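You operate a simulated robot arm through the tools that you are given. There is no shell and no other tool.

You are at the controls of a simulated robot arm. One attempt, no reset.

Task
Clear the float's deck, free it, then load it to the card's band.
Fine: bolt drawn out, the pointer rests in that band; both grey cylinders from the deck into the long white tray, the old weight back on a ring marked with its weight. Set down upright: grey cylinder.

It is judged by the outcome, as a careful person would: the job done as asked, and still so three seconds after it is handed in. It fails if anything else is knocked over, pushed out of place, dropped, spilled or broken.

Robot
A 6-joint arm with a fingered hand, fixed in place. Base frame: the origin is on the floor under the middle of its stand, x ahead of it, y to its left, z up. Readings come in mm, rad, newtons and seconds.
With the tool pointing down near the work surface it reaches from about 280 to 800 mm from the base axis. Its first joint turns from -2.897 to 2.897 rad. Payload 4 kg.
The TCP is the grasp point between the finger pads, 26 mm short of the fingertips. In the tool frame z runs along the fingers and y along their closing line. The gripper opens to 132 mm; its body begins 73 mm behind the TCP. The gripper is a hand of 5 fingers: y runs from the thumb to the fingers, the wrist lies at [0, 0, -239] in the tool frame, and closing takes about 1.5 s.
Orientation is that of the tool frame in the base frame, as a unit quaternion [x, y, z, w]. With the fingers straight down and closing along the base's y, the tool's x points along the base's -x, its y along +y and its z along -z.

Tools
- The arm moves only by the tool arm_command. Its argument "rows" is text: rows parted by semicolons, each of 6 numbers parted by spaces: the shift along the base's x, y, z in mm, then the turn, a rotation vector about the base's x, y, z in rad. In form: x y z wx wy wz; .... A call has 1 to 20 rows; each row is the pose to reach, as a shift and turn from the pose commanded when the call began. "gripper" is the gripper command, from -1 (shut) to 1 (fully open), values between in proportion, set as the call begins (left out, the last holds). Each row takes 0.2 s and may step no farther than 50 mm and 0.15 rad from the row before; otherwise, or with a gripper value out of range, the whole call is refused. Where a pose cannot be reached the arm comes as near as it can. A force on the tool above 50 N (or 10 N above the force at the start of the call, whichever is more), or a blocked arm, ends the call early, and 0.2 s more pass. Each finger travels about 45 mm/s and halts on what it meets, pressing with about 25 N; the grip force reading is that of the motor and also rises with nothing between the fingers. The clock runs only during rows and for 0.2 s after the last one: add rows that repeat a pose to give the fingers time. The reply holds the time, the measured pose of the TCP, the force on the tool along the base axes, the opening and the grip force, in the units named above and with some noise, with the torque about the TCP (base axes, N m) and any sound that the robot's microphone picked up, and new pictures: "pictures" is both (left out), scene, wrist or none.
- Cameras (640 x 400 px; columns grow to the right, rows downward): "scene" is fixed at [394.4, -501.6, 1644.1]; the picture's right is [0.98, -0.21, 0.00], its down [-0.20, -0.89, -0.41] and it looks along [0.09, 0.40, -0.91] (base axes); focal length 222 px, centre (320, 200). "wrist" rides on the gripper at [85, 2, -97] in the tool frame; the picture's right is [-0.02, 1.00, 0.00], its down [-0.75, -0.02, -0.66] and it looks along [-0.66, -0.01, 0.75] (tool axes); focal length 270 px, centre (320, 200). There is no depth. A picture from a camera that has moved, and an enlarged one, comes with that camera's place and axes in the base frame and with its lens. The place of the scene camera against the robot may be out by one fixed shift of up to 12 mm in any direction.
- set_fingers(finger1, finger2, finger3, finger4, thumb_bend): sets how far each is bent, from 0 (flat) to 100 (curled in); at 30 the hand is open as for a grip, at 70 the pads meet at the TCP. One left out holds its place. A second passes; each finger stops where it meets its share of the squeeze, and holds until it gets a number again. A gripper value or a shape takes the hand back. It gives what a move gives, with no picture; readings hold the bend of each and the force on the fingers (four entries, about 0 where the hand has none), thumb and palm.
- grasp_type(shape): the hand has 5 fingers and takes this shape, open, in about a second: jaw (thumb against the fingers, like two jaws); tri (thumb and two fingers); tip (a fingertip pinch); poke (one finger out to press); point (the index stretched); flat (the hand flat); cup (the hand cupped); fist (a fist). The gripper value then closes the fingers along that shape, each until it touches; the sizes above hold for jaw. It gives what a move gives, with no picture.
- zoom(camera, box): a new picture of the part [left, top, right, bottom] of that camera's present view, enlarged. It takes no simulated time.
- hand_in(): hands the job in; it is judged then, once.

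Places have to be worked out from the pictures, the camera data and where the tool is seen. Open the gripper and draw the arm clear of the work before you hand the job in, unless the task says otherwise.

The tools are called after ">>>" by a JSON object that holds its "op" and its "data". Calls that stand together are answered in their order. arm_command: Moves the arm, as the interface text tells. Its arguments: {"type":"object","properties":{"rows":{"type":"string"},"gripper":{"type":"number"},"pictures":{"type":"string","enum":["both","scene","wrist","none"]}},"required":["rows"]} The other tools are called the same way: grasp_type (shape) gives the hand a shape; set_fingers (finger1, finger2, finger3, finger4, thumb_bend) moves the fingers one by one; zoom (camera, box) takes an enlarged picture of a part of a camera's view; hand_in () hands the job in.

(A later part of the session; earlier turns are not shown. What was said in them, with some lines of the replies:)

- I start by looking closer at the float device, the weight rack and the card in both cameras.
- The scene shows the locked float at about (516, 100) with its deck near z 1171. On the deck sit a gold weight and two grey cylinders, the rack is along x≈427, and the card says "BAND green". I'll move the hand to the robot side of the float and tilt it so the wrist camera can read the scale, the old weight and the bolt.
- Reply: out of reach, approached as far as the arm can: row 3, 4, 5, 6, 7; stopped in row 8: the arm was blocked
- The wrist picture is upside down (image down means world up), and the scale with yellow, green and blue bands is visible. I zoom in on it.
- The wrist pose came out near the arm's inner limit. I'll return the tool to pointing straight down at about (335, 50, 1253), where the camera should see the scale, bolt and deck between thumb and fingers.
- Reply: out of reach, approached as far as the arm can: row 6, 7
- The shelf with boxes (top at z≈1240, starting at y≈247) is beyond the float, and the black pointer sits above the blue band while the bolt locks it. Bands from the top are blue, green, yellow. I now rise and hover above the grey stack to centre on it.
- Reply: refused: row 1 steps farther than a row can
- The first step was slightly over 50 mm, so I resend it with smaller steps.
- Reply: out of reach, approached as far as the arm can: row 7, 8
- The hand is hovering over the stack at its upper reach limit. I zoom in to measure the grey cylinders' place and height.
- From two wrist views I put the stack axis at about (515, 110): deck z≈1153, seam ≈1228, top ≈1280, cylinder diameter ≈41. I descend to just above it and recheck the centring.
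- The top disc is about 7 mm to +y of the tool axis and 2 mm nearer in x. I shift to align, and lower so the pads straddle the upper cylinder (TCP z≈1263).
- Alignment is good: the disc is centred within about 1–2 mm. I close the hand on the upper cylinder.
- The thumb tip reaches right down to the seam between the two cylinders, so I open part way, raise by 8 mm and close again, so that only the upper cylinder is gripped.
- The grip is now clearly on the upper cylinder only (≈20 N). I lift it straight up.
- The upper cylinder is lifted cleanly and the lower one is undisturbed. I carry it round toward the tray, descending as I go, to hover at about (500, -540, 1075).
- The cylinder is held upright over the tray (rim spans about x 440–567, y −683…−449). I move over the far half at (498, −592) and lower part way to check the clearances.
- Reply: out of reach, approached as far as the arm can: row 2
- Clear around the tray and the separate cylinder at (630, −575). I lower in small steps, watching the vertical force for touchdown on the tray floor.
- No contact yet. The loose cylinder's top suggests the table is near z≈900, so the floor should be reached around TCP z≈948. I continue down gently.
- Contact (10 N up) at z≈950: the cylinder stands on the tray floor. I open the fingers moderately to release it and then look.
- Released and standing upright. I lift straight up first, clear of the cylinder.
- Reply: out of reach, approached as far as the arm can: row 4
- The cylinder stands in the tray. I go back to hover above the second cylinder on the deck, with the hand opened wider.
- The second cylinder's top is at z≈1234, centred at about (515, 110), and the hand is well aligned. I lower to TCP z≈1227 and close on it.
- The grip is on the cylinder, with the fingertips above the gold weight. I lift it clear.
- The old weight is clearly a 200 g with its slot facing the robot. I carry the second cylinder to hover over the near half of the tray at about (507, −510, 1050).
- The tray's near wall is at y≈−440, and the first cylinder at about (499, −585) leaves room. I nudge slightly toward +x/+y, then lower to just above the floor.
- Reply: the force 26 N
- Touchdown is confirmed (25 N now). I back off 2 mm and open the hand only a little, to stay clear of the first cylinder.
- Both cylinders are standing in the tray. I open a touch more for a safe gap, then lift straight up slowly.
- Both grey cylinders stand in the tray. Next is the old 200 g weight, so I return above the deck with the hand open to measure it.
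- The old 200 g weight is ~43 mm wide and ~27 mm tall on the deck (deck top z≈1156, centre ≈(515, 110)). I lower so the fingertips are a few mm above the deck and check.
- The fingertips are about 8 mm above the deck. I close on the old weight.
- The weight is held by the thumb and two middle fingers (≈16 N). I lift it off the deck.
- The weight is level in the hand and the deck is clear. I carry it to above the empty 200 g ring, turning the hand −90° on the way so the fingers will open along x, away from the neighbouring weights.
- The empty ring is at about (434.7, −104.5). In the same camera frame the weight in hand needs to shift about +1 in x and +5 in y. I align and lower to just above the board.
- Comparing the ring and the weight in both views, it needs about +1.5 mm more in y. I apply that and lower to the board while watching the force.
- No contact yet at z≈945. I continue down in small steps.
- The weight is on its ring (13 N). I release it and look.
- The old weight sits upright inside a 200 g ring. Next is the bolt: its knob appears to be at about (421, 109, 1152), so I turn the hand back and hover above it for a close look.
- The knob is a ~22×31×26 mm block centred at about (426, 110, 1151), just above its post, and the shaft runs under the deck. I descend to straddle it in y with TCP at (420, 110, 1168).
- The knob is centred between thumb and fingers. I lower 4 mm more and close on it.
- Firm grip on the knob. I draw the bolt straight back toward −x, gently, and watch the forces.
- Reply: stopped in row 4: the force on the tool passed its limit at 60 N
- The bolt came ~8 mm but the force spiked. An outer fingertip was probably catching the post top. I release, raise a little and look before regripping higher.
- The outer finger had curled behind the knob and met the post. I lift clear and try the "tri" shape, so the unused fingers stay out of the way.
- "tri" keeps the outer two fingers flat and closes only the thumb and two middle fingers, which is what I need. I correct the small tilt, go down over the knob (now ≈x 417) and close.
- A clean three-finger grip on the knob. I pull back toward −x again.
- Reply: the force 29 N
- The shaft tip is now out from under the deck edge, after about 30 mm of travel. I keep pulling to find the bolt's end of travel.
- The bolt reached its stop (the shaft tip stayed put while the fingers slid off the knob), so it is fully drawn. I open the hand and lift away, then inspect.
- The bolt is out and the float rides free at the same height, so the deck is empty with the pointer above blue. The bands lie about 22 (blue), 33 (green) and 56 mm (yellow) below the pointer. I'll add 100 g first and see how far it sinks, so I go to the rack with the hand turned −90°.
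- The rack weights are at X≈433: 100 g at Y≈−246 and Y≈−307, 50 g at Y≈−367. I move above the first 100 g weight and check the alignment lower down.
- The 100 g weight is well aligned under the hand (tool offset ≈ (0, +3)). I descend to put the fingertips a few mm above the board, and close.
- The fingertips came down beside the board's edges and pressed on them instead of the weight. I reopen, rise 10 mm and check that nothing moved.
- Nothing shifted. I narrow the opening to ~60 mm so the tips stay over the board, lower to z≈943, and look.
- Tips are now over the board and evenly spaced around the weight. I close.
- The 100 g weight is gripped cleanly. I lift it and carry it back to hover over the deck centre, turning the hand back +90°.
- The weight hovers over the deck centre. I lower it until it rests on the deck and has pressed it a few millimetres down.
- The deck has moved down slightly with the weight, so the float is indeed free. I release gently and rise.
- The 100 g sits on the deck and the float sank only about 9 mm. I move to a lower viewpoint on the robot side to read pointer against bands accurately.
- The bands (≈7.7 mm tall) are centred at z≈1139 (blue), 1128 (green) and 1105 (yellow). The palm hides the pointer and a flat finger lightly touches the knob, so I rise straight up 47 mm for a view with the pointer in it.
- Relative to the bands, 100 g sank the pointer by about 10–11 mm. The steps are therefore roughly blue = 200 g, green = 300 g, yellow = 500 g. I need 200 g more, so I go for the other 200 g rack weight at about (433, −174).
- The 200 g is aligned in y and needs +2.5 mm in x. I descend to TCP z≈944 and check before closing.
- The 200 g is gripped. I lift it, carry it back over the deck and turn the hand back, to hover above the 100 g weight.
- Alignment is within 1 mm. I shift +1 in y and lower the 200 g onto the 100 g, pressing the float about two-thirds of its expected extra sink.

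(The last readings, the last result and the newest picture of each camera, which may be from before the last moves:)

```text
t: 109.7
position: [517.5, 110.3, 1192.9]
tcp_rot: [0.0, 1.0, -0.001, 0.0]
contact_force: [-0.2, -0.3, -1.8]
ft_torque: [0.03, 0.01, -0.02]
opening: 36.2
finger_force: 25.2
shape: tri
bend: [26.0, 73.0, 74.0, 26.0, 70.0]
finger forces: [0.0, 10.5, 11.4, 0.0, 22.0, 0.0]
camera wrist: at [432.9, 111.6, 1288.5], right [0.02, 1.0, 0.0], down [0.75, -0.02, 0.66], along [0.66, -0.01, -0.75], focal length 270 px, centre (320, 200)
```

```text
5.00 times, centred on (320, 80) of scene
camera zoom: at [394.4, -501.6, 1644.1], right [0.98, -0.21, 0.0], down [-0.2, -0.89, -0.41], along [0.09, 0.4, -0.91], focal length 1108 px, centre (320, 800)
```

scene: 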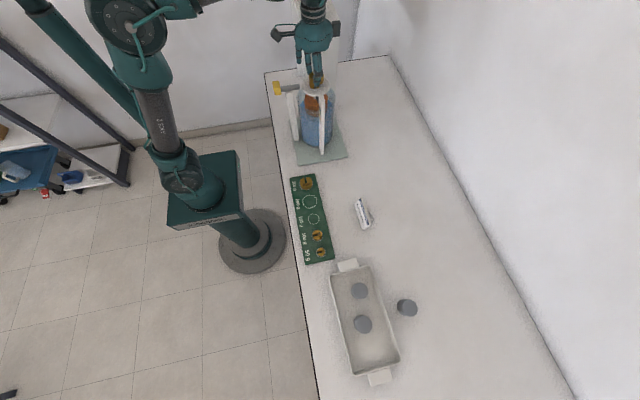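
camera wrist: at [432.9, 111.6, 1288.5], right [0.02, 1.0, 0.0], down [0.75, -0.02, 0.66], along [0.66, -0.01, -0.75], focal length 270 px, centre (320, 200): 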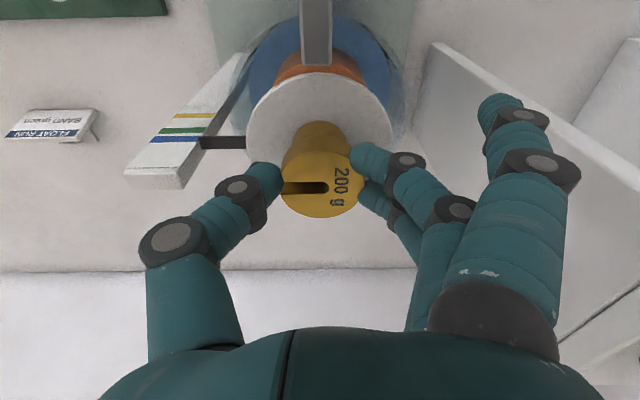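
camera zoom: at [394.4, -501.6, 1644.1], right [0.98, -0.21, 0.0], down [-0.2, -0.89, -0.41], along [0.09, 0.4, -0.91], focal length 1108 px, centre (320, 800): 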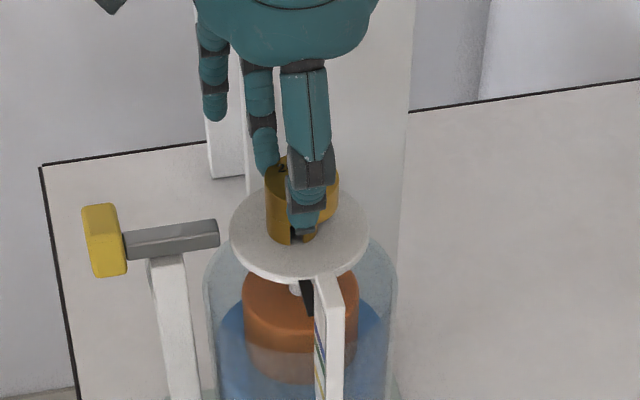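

The stack is in contact and the float is being pressed down. I lower another 8 mm to reduce the drop, then release.

>>> {"op": "arm_command", "data": {"rows": "0 0 -4 0 0 0; 0 0 -8 0 0 0; 0 0 -8 0 0 0", "pictures": "wrist"}}

>>> {"op": "zoom", "data": {"camera": "wrist", "box": [140, 60, 440, 260]}}

```text
t: 110.5
position: [516.8, 110.4, 1183.2]
tcp_rot: [0.001, 1.0, 0.001, 0.0]
contact_force: [0.4, -0.7, -1.0]
ft_torque: [0.0, 0.01, 0.02]
opening: 36.0
finger_force: 24.5
shape: tri
bend: [26.0, 73.0, 74.0, 26.0, 70.0]
finger forces: [0.0, 10.5, 11.5, 0.0, 21.9, 0.0]
camera wrist: at [432.1, 111.4, 1279.9], right [0.02, 1.0, 0.0], down [0.75, -0.02, 0.66], along [0.66, -0.01, -0.75], focal length 270 px, centre (320, 200)
```

wrist: 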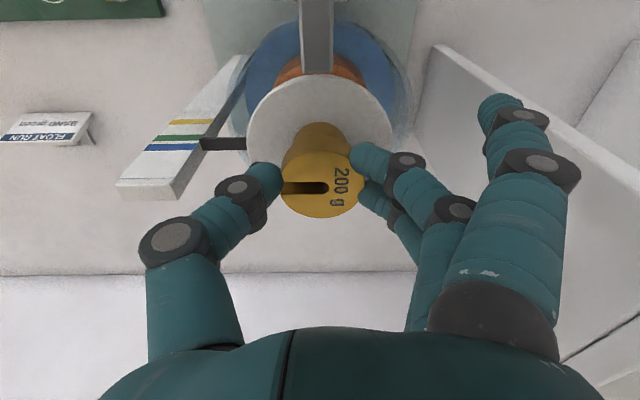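

```text
2.00 times, centred on (290, 160) of wrist
camera zoom: at [432.1, 111.4, 1279.9], right [0.02, 1.0, 0.0], down [0.75, -0.02, 0.66], along [0.66, -0.01, -0.75], focal length 541 px, centre (380, 280)
```

zoom: 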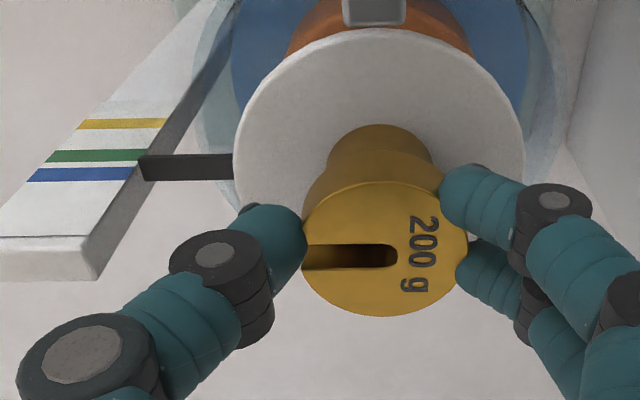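

The hand and float move together, and the pointer now sits near the blue/green area. I release gently and rise.

>>> {"op": "arm_command", "data": {"rows": "0 0 0 0 0 0; 0 0 0 0 0 0; 0 0 0 0 0 0; 0 0 0 0 0 0; 0 0 0 0 0 0; 0 0 0 0 0 0", "gripper": 0.15, "pictures": "wrist"}}

>>> {"op": "zoom", "data": {"camera": "wrist", "box": [140, 60, 440, 260]}}

```text
t: 111.9
position: [516.8, 109.9, 1182.8]
tcp_rot: [-0.001, 1.0, 0.0, 0.0]
contact_force: [0.0, 0.4, 0.2]
ft_torque: [0.03, 0.0, 0.0]
opening: 75.1
finger_force: 0.0
shape: tri
bend: [0.0, 72.0, 72.0, 0.0, 70.0]
finger forces: [0.0, 0.1, 0.0, 0.0, 0.0, 0.0]
camera wrist: at [432.0, 111.3, 1279.9], right [0.02, 1.0, 0.0], down [0.75, -0.02, 0.66], along [0.66, -0.01, -0.75], focal length 270 px, centre (320, 200)
```

wrist: 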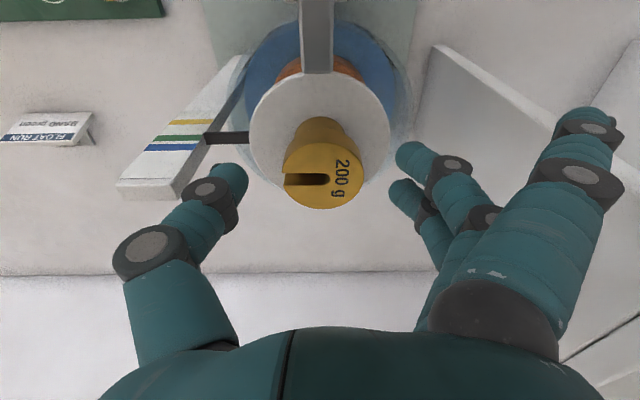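

```text
2.00 times, centred on (290, 160) of wrist
camera zoom: at [432.0, 111.3, 1279.9], right [0.02, 1.0, 0.0], down [0.75, -0.02, 0.66], along [0.66, -0.01, -0.75], focal length 541 px, centre (380, 280)
```

zoom: 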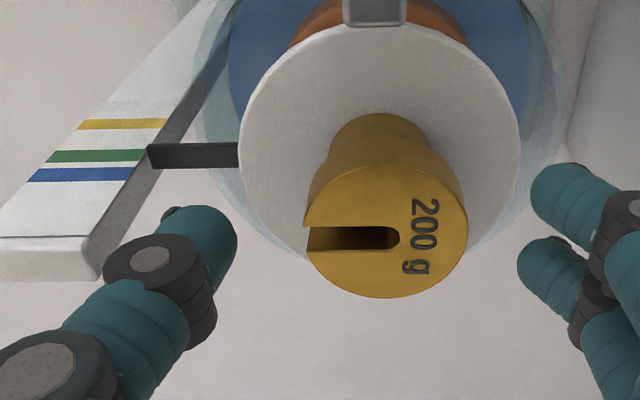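

The pointer now lines up with the green band and the stack sits well. I rise clear and go to the viewing position on the robot side to verify.

>>> {"op": "arm_command", "data": {"rows": "0 0 20 0 0 0; 0 0 50 0 0 0; 0 0 75 0 0 0; -40 -15 75 0 0 0; -80 -35 75 0 0 0; -120 -55 75 0 0 0; -150 -72 70 0 0 0; -170 -80 50 0 0 0; -174 -80 18 0 0 0; -174 -80 18 0 0 0; -174 -80 18 0 0 0", "pictures": "both"}}

>>> {"op": "zoom", "data": {"camera": "wrist", "box": [270, 210, 430, 330]}}

>>> {"op": "zoom", "data": {"camera": "scene", "box": [280, 60, 360, 130]}}

```text
t: 114.3
position: [342.8, 29.4, 1201.3]
tcp_rot: [0.0, 1.0, 0.0, 0.001]
contact_force: [-0.7, 0.5, 0.3]
ft_torque: [0.02, 0.03, 0.0]
opening: 75.2
finger_force: 0.1
shape: tri
bend: [0.0, 72.0, 72.0, 0.0, 70.0]
finger forces: [0.1, 0.0, 0.1, 0.0, 0.0, 0.0]
camera wrist: at [259.0, 30.8, 1297.6], right [0.02, 1.0, 0.0], down [0.75, -0.02, 0.66], along [0.66, -0.01, -0.75], focal length 270 px, centre (320, 200)
```

scene: 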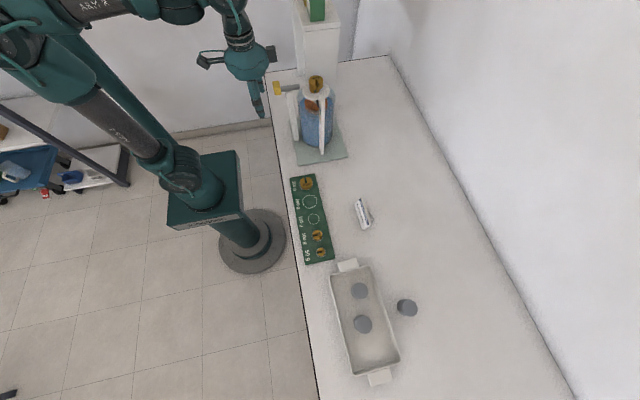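
wrist: 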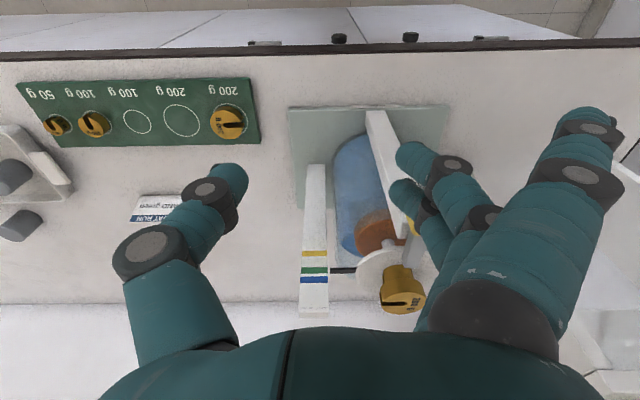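

```text
3.33 times, centred on (350, 270) of wrist
camera zoom: at [259.0, 30.8, 1297.6], right [0.02, 1.0, 0.0], down [0.75, -0.02, 0.66], along [0.66, -0.01, -0.75], focal length 901 px, centre (220, -33)
```

zoom: 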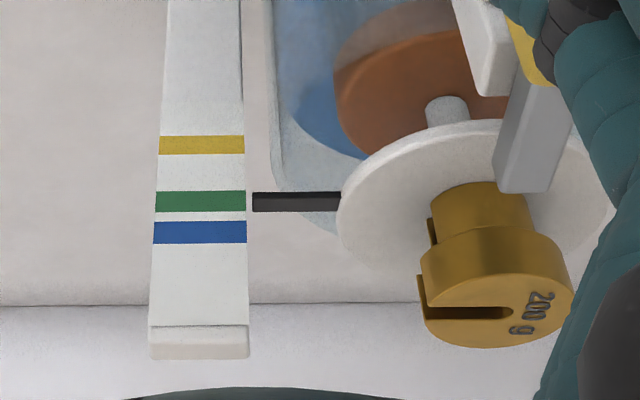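

```text
5.71 times, centred on (320, 95) of scene
camera zoom: at [394.4, -501.6, 1644.1], right [0.98, -0.21, 0.0], down [-0.2, -0.89, -0.41], along [0.09, 0.4, -0.91], focal length 1266 px, centre (320, 800)
```

zoom: 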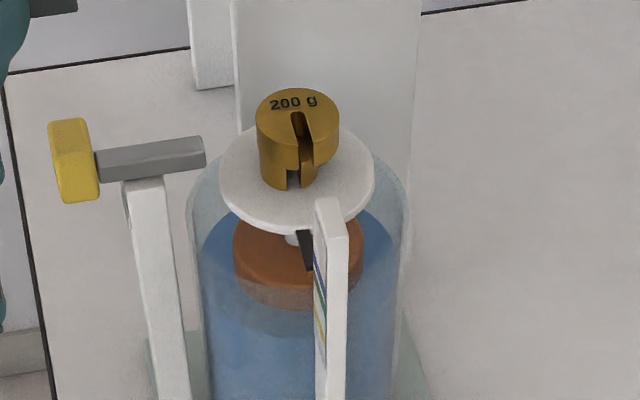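

In both the steep and the shallow views the pointer's centre coincides with the green band's centre. I zoom in on the stack to check that the 200 g sits well on the 100 g.

>>> {"op": "zoom", "data": {"camera": "scene", "box": [296, 70, 336, 110]}}

>>> {"op": "zoom", "data": {"camera": "wrist", "box": [290, 245, 430, 325]}}

```text
10.00 times, centred on (316, 90) of scene
camera zoom: at [394.4, -501.6, 1644.1], right [0.98, -0.21, 0.0], down [-0.2, -0.89, -0.41], along [0.09, 0.4, -0.91], focal length 2215 px, centre (360, 1300)
```

zoom: 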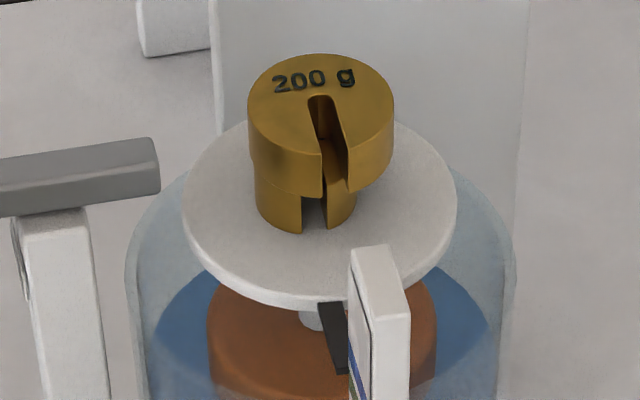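

```text
4.57 times, centred on (360, 285) of wrist
camera zoom: at [259.0, 30.8, 1297.6], right [0.02, 1.0, 0.0], down [0.75, -0.02, 0.66], along [0.66, -0.01, -0.75], focal length 1236 px, centre (137, -189)
```

zoom: 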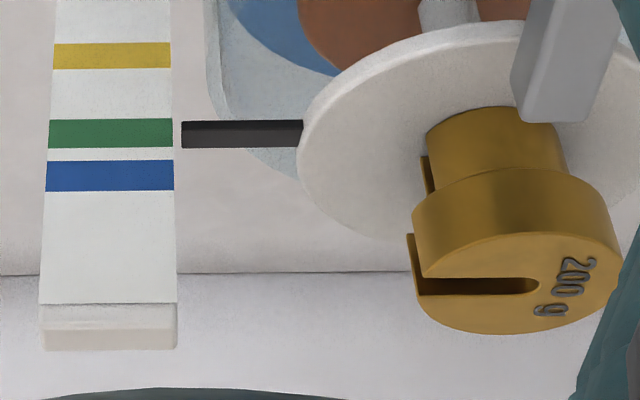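

The 200 g sits about 5 mm off the 100 g's axis, well within its support, and the pointer is in green. I open the hand and draw the arm back toward its start position.

>>> {"op": "arm_command", "data": {"rows": "3 -40 10 0 0 0; 5 -75 30 0 0 0; 5 -110 55 0 0 0; 3 -140 80 0 0 0; 0 -170 105 0 0 0; -5 -205 125 0 0 0; -10 -240 140 0 0 0; -13 -251 145 0 0 0; -13 -251 145 0 0 0", "gripper": 1, "pictures": "both"}}

>>> {"op": "zoom", "data": {"camera": "scene", "box": [270, 60, 360, 140]}}

>>> {"op": "zoom", "data": {"camera": "scene", "box": [280, 165, 430, 390]}}

```text
t: 116.3
position: [329.7, -222.0, 1345.8]
tcp_rot: [0.001, 1.0, 0.001, -0.001]
contact_force: [-0.6, -0.4, 0.6]
ft_torque: [-0.01, -0.02, 0.01]
opening: 131.9
finger_force: 0.0
shape: tri
bend: [0.0, 30.0, 30.0, 0.0, 30.0]
finger forces: [0.0, 0.0, 0.0, 0.1, 0.1, 0.1]
camera wrist: at [245.1, -221.3, 1441.4], right [0.02, 1.0, 0.0], down [0.75, -0.02, 0.66], along [0.66, -0.01, -0.75], focal length 270 px, centre (320, 200)
```

scene: 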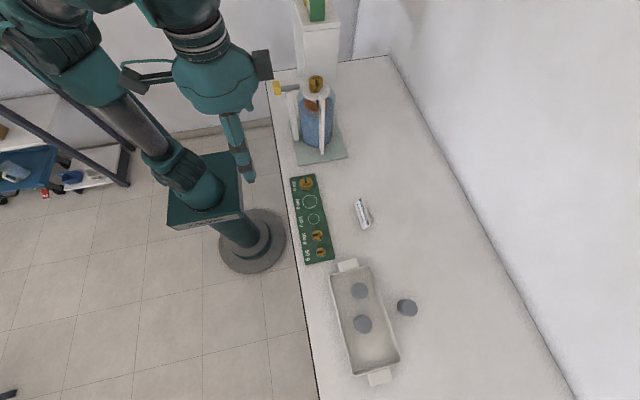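
wrist: 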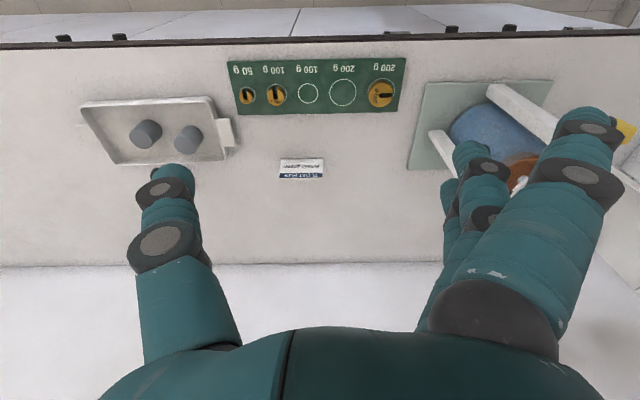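

```text
5.00 times, centred on (315, 100) of scene
camera zoom: at [394.4, -501.6, 1644.1], right [0.98, -0.21, 0.0], down [-0.2, -0.89, -0.41], along [0.09, 0.4, -0.91], focal length 1108 px, centre (345, 700)
```

zoom: 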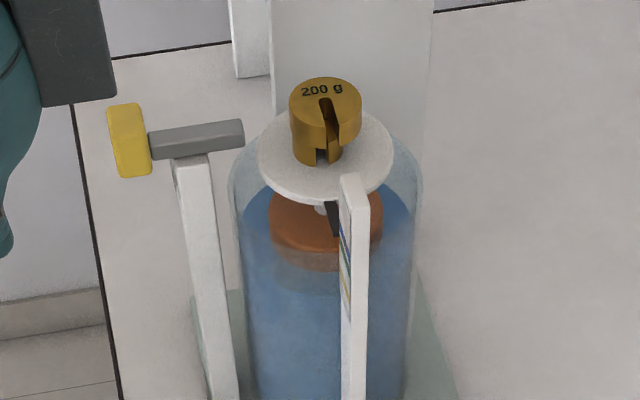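

```text
1.78 times, centred on (355, 278) of scene
camera zoom: at [394.4, -501.6, 1644.1], right [0.98, -0.21, 0.0], down [-0.2, -0.89, -0.41], along [0.09, 0.4, -0.91], focal length 394 px, centre (258, 62)
```

zoom: 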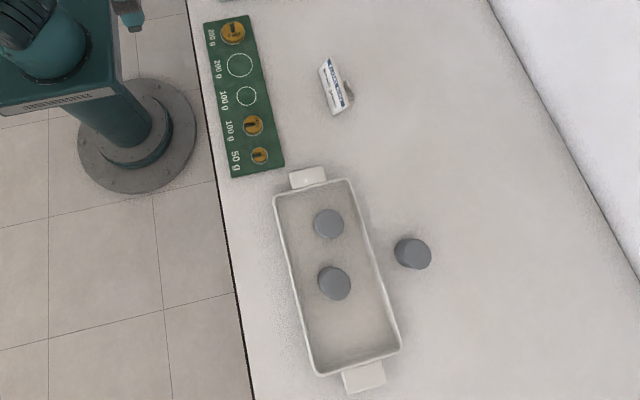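

The final pictures agree: the bolt is drawn, the pointer is in the green band under a stable 300 g stack, and the old 200 g weight is on a 200 g ring. Both grey cylinders stand in the tray, everything else is undisturbed, and the hand is open and clear. I hand in.

>>> {"op": "hand_in", "data": {}}

```text
The job is handed in.
```

I finished the job and handed it in. The deck is cleared, the bolt is drawn out, and the float is loaded with 300 g. In the wrist-camera views I took after loading, the pointer sits in the middle of the green band. I don't have the judge's result.

- **Deck cleared:** both grey cylinders stand upright in the long white tray. The old weight is a 200 g and is back on a ring marked 200 g.
- **Bolt:** I pulled it back about 30 mm until it reached its stop, and the float then moved freely. On the first pull a fingertip caught the post and the force briefly hit 60 N. Nothing shifted, and I finished the pull with a different grip.
- **Load:** I used one 100 g and one 200 g weight from the rack, stacked on the deck. The 200 g sits about 5 mm off the axis of the 100 g below it, and the stack held steady through my last pictures.
- **Rack:** on my first try at the 100 g weight the fingers squeezed the edges of the weight board. The board did not move.

Nothing else on the bench appears to have moved, and the hand is open and clear of the work.
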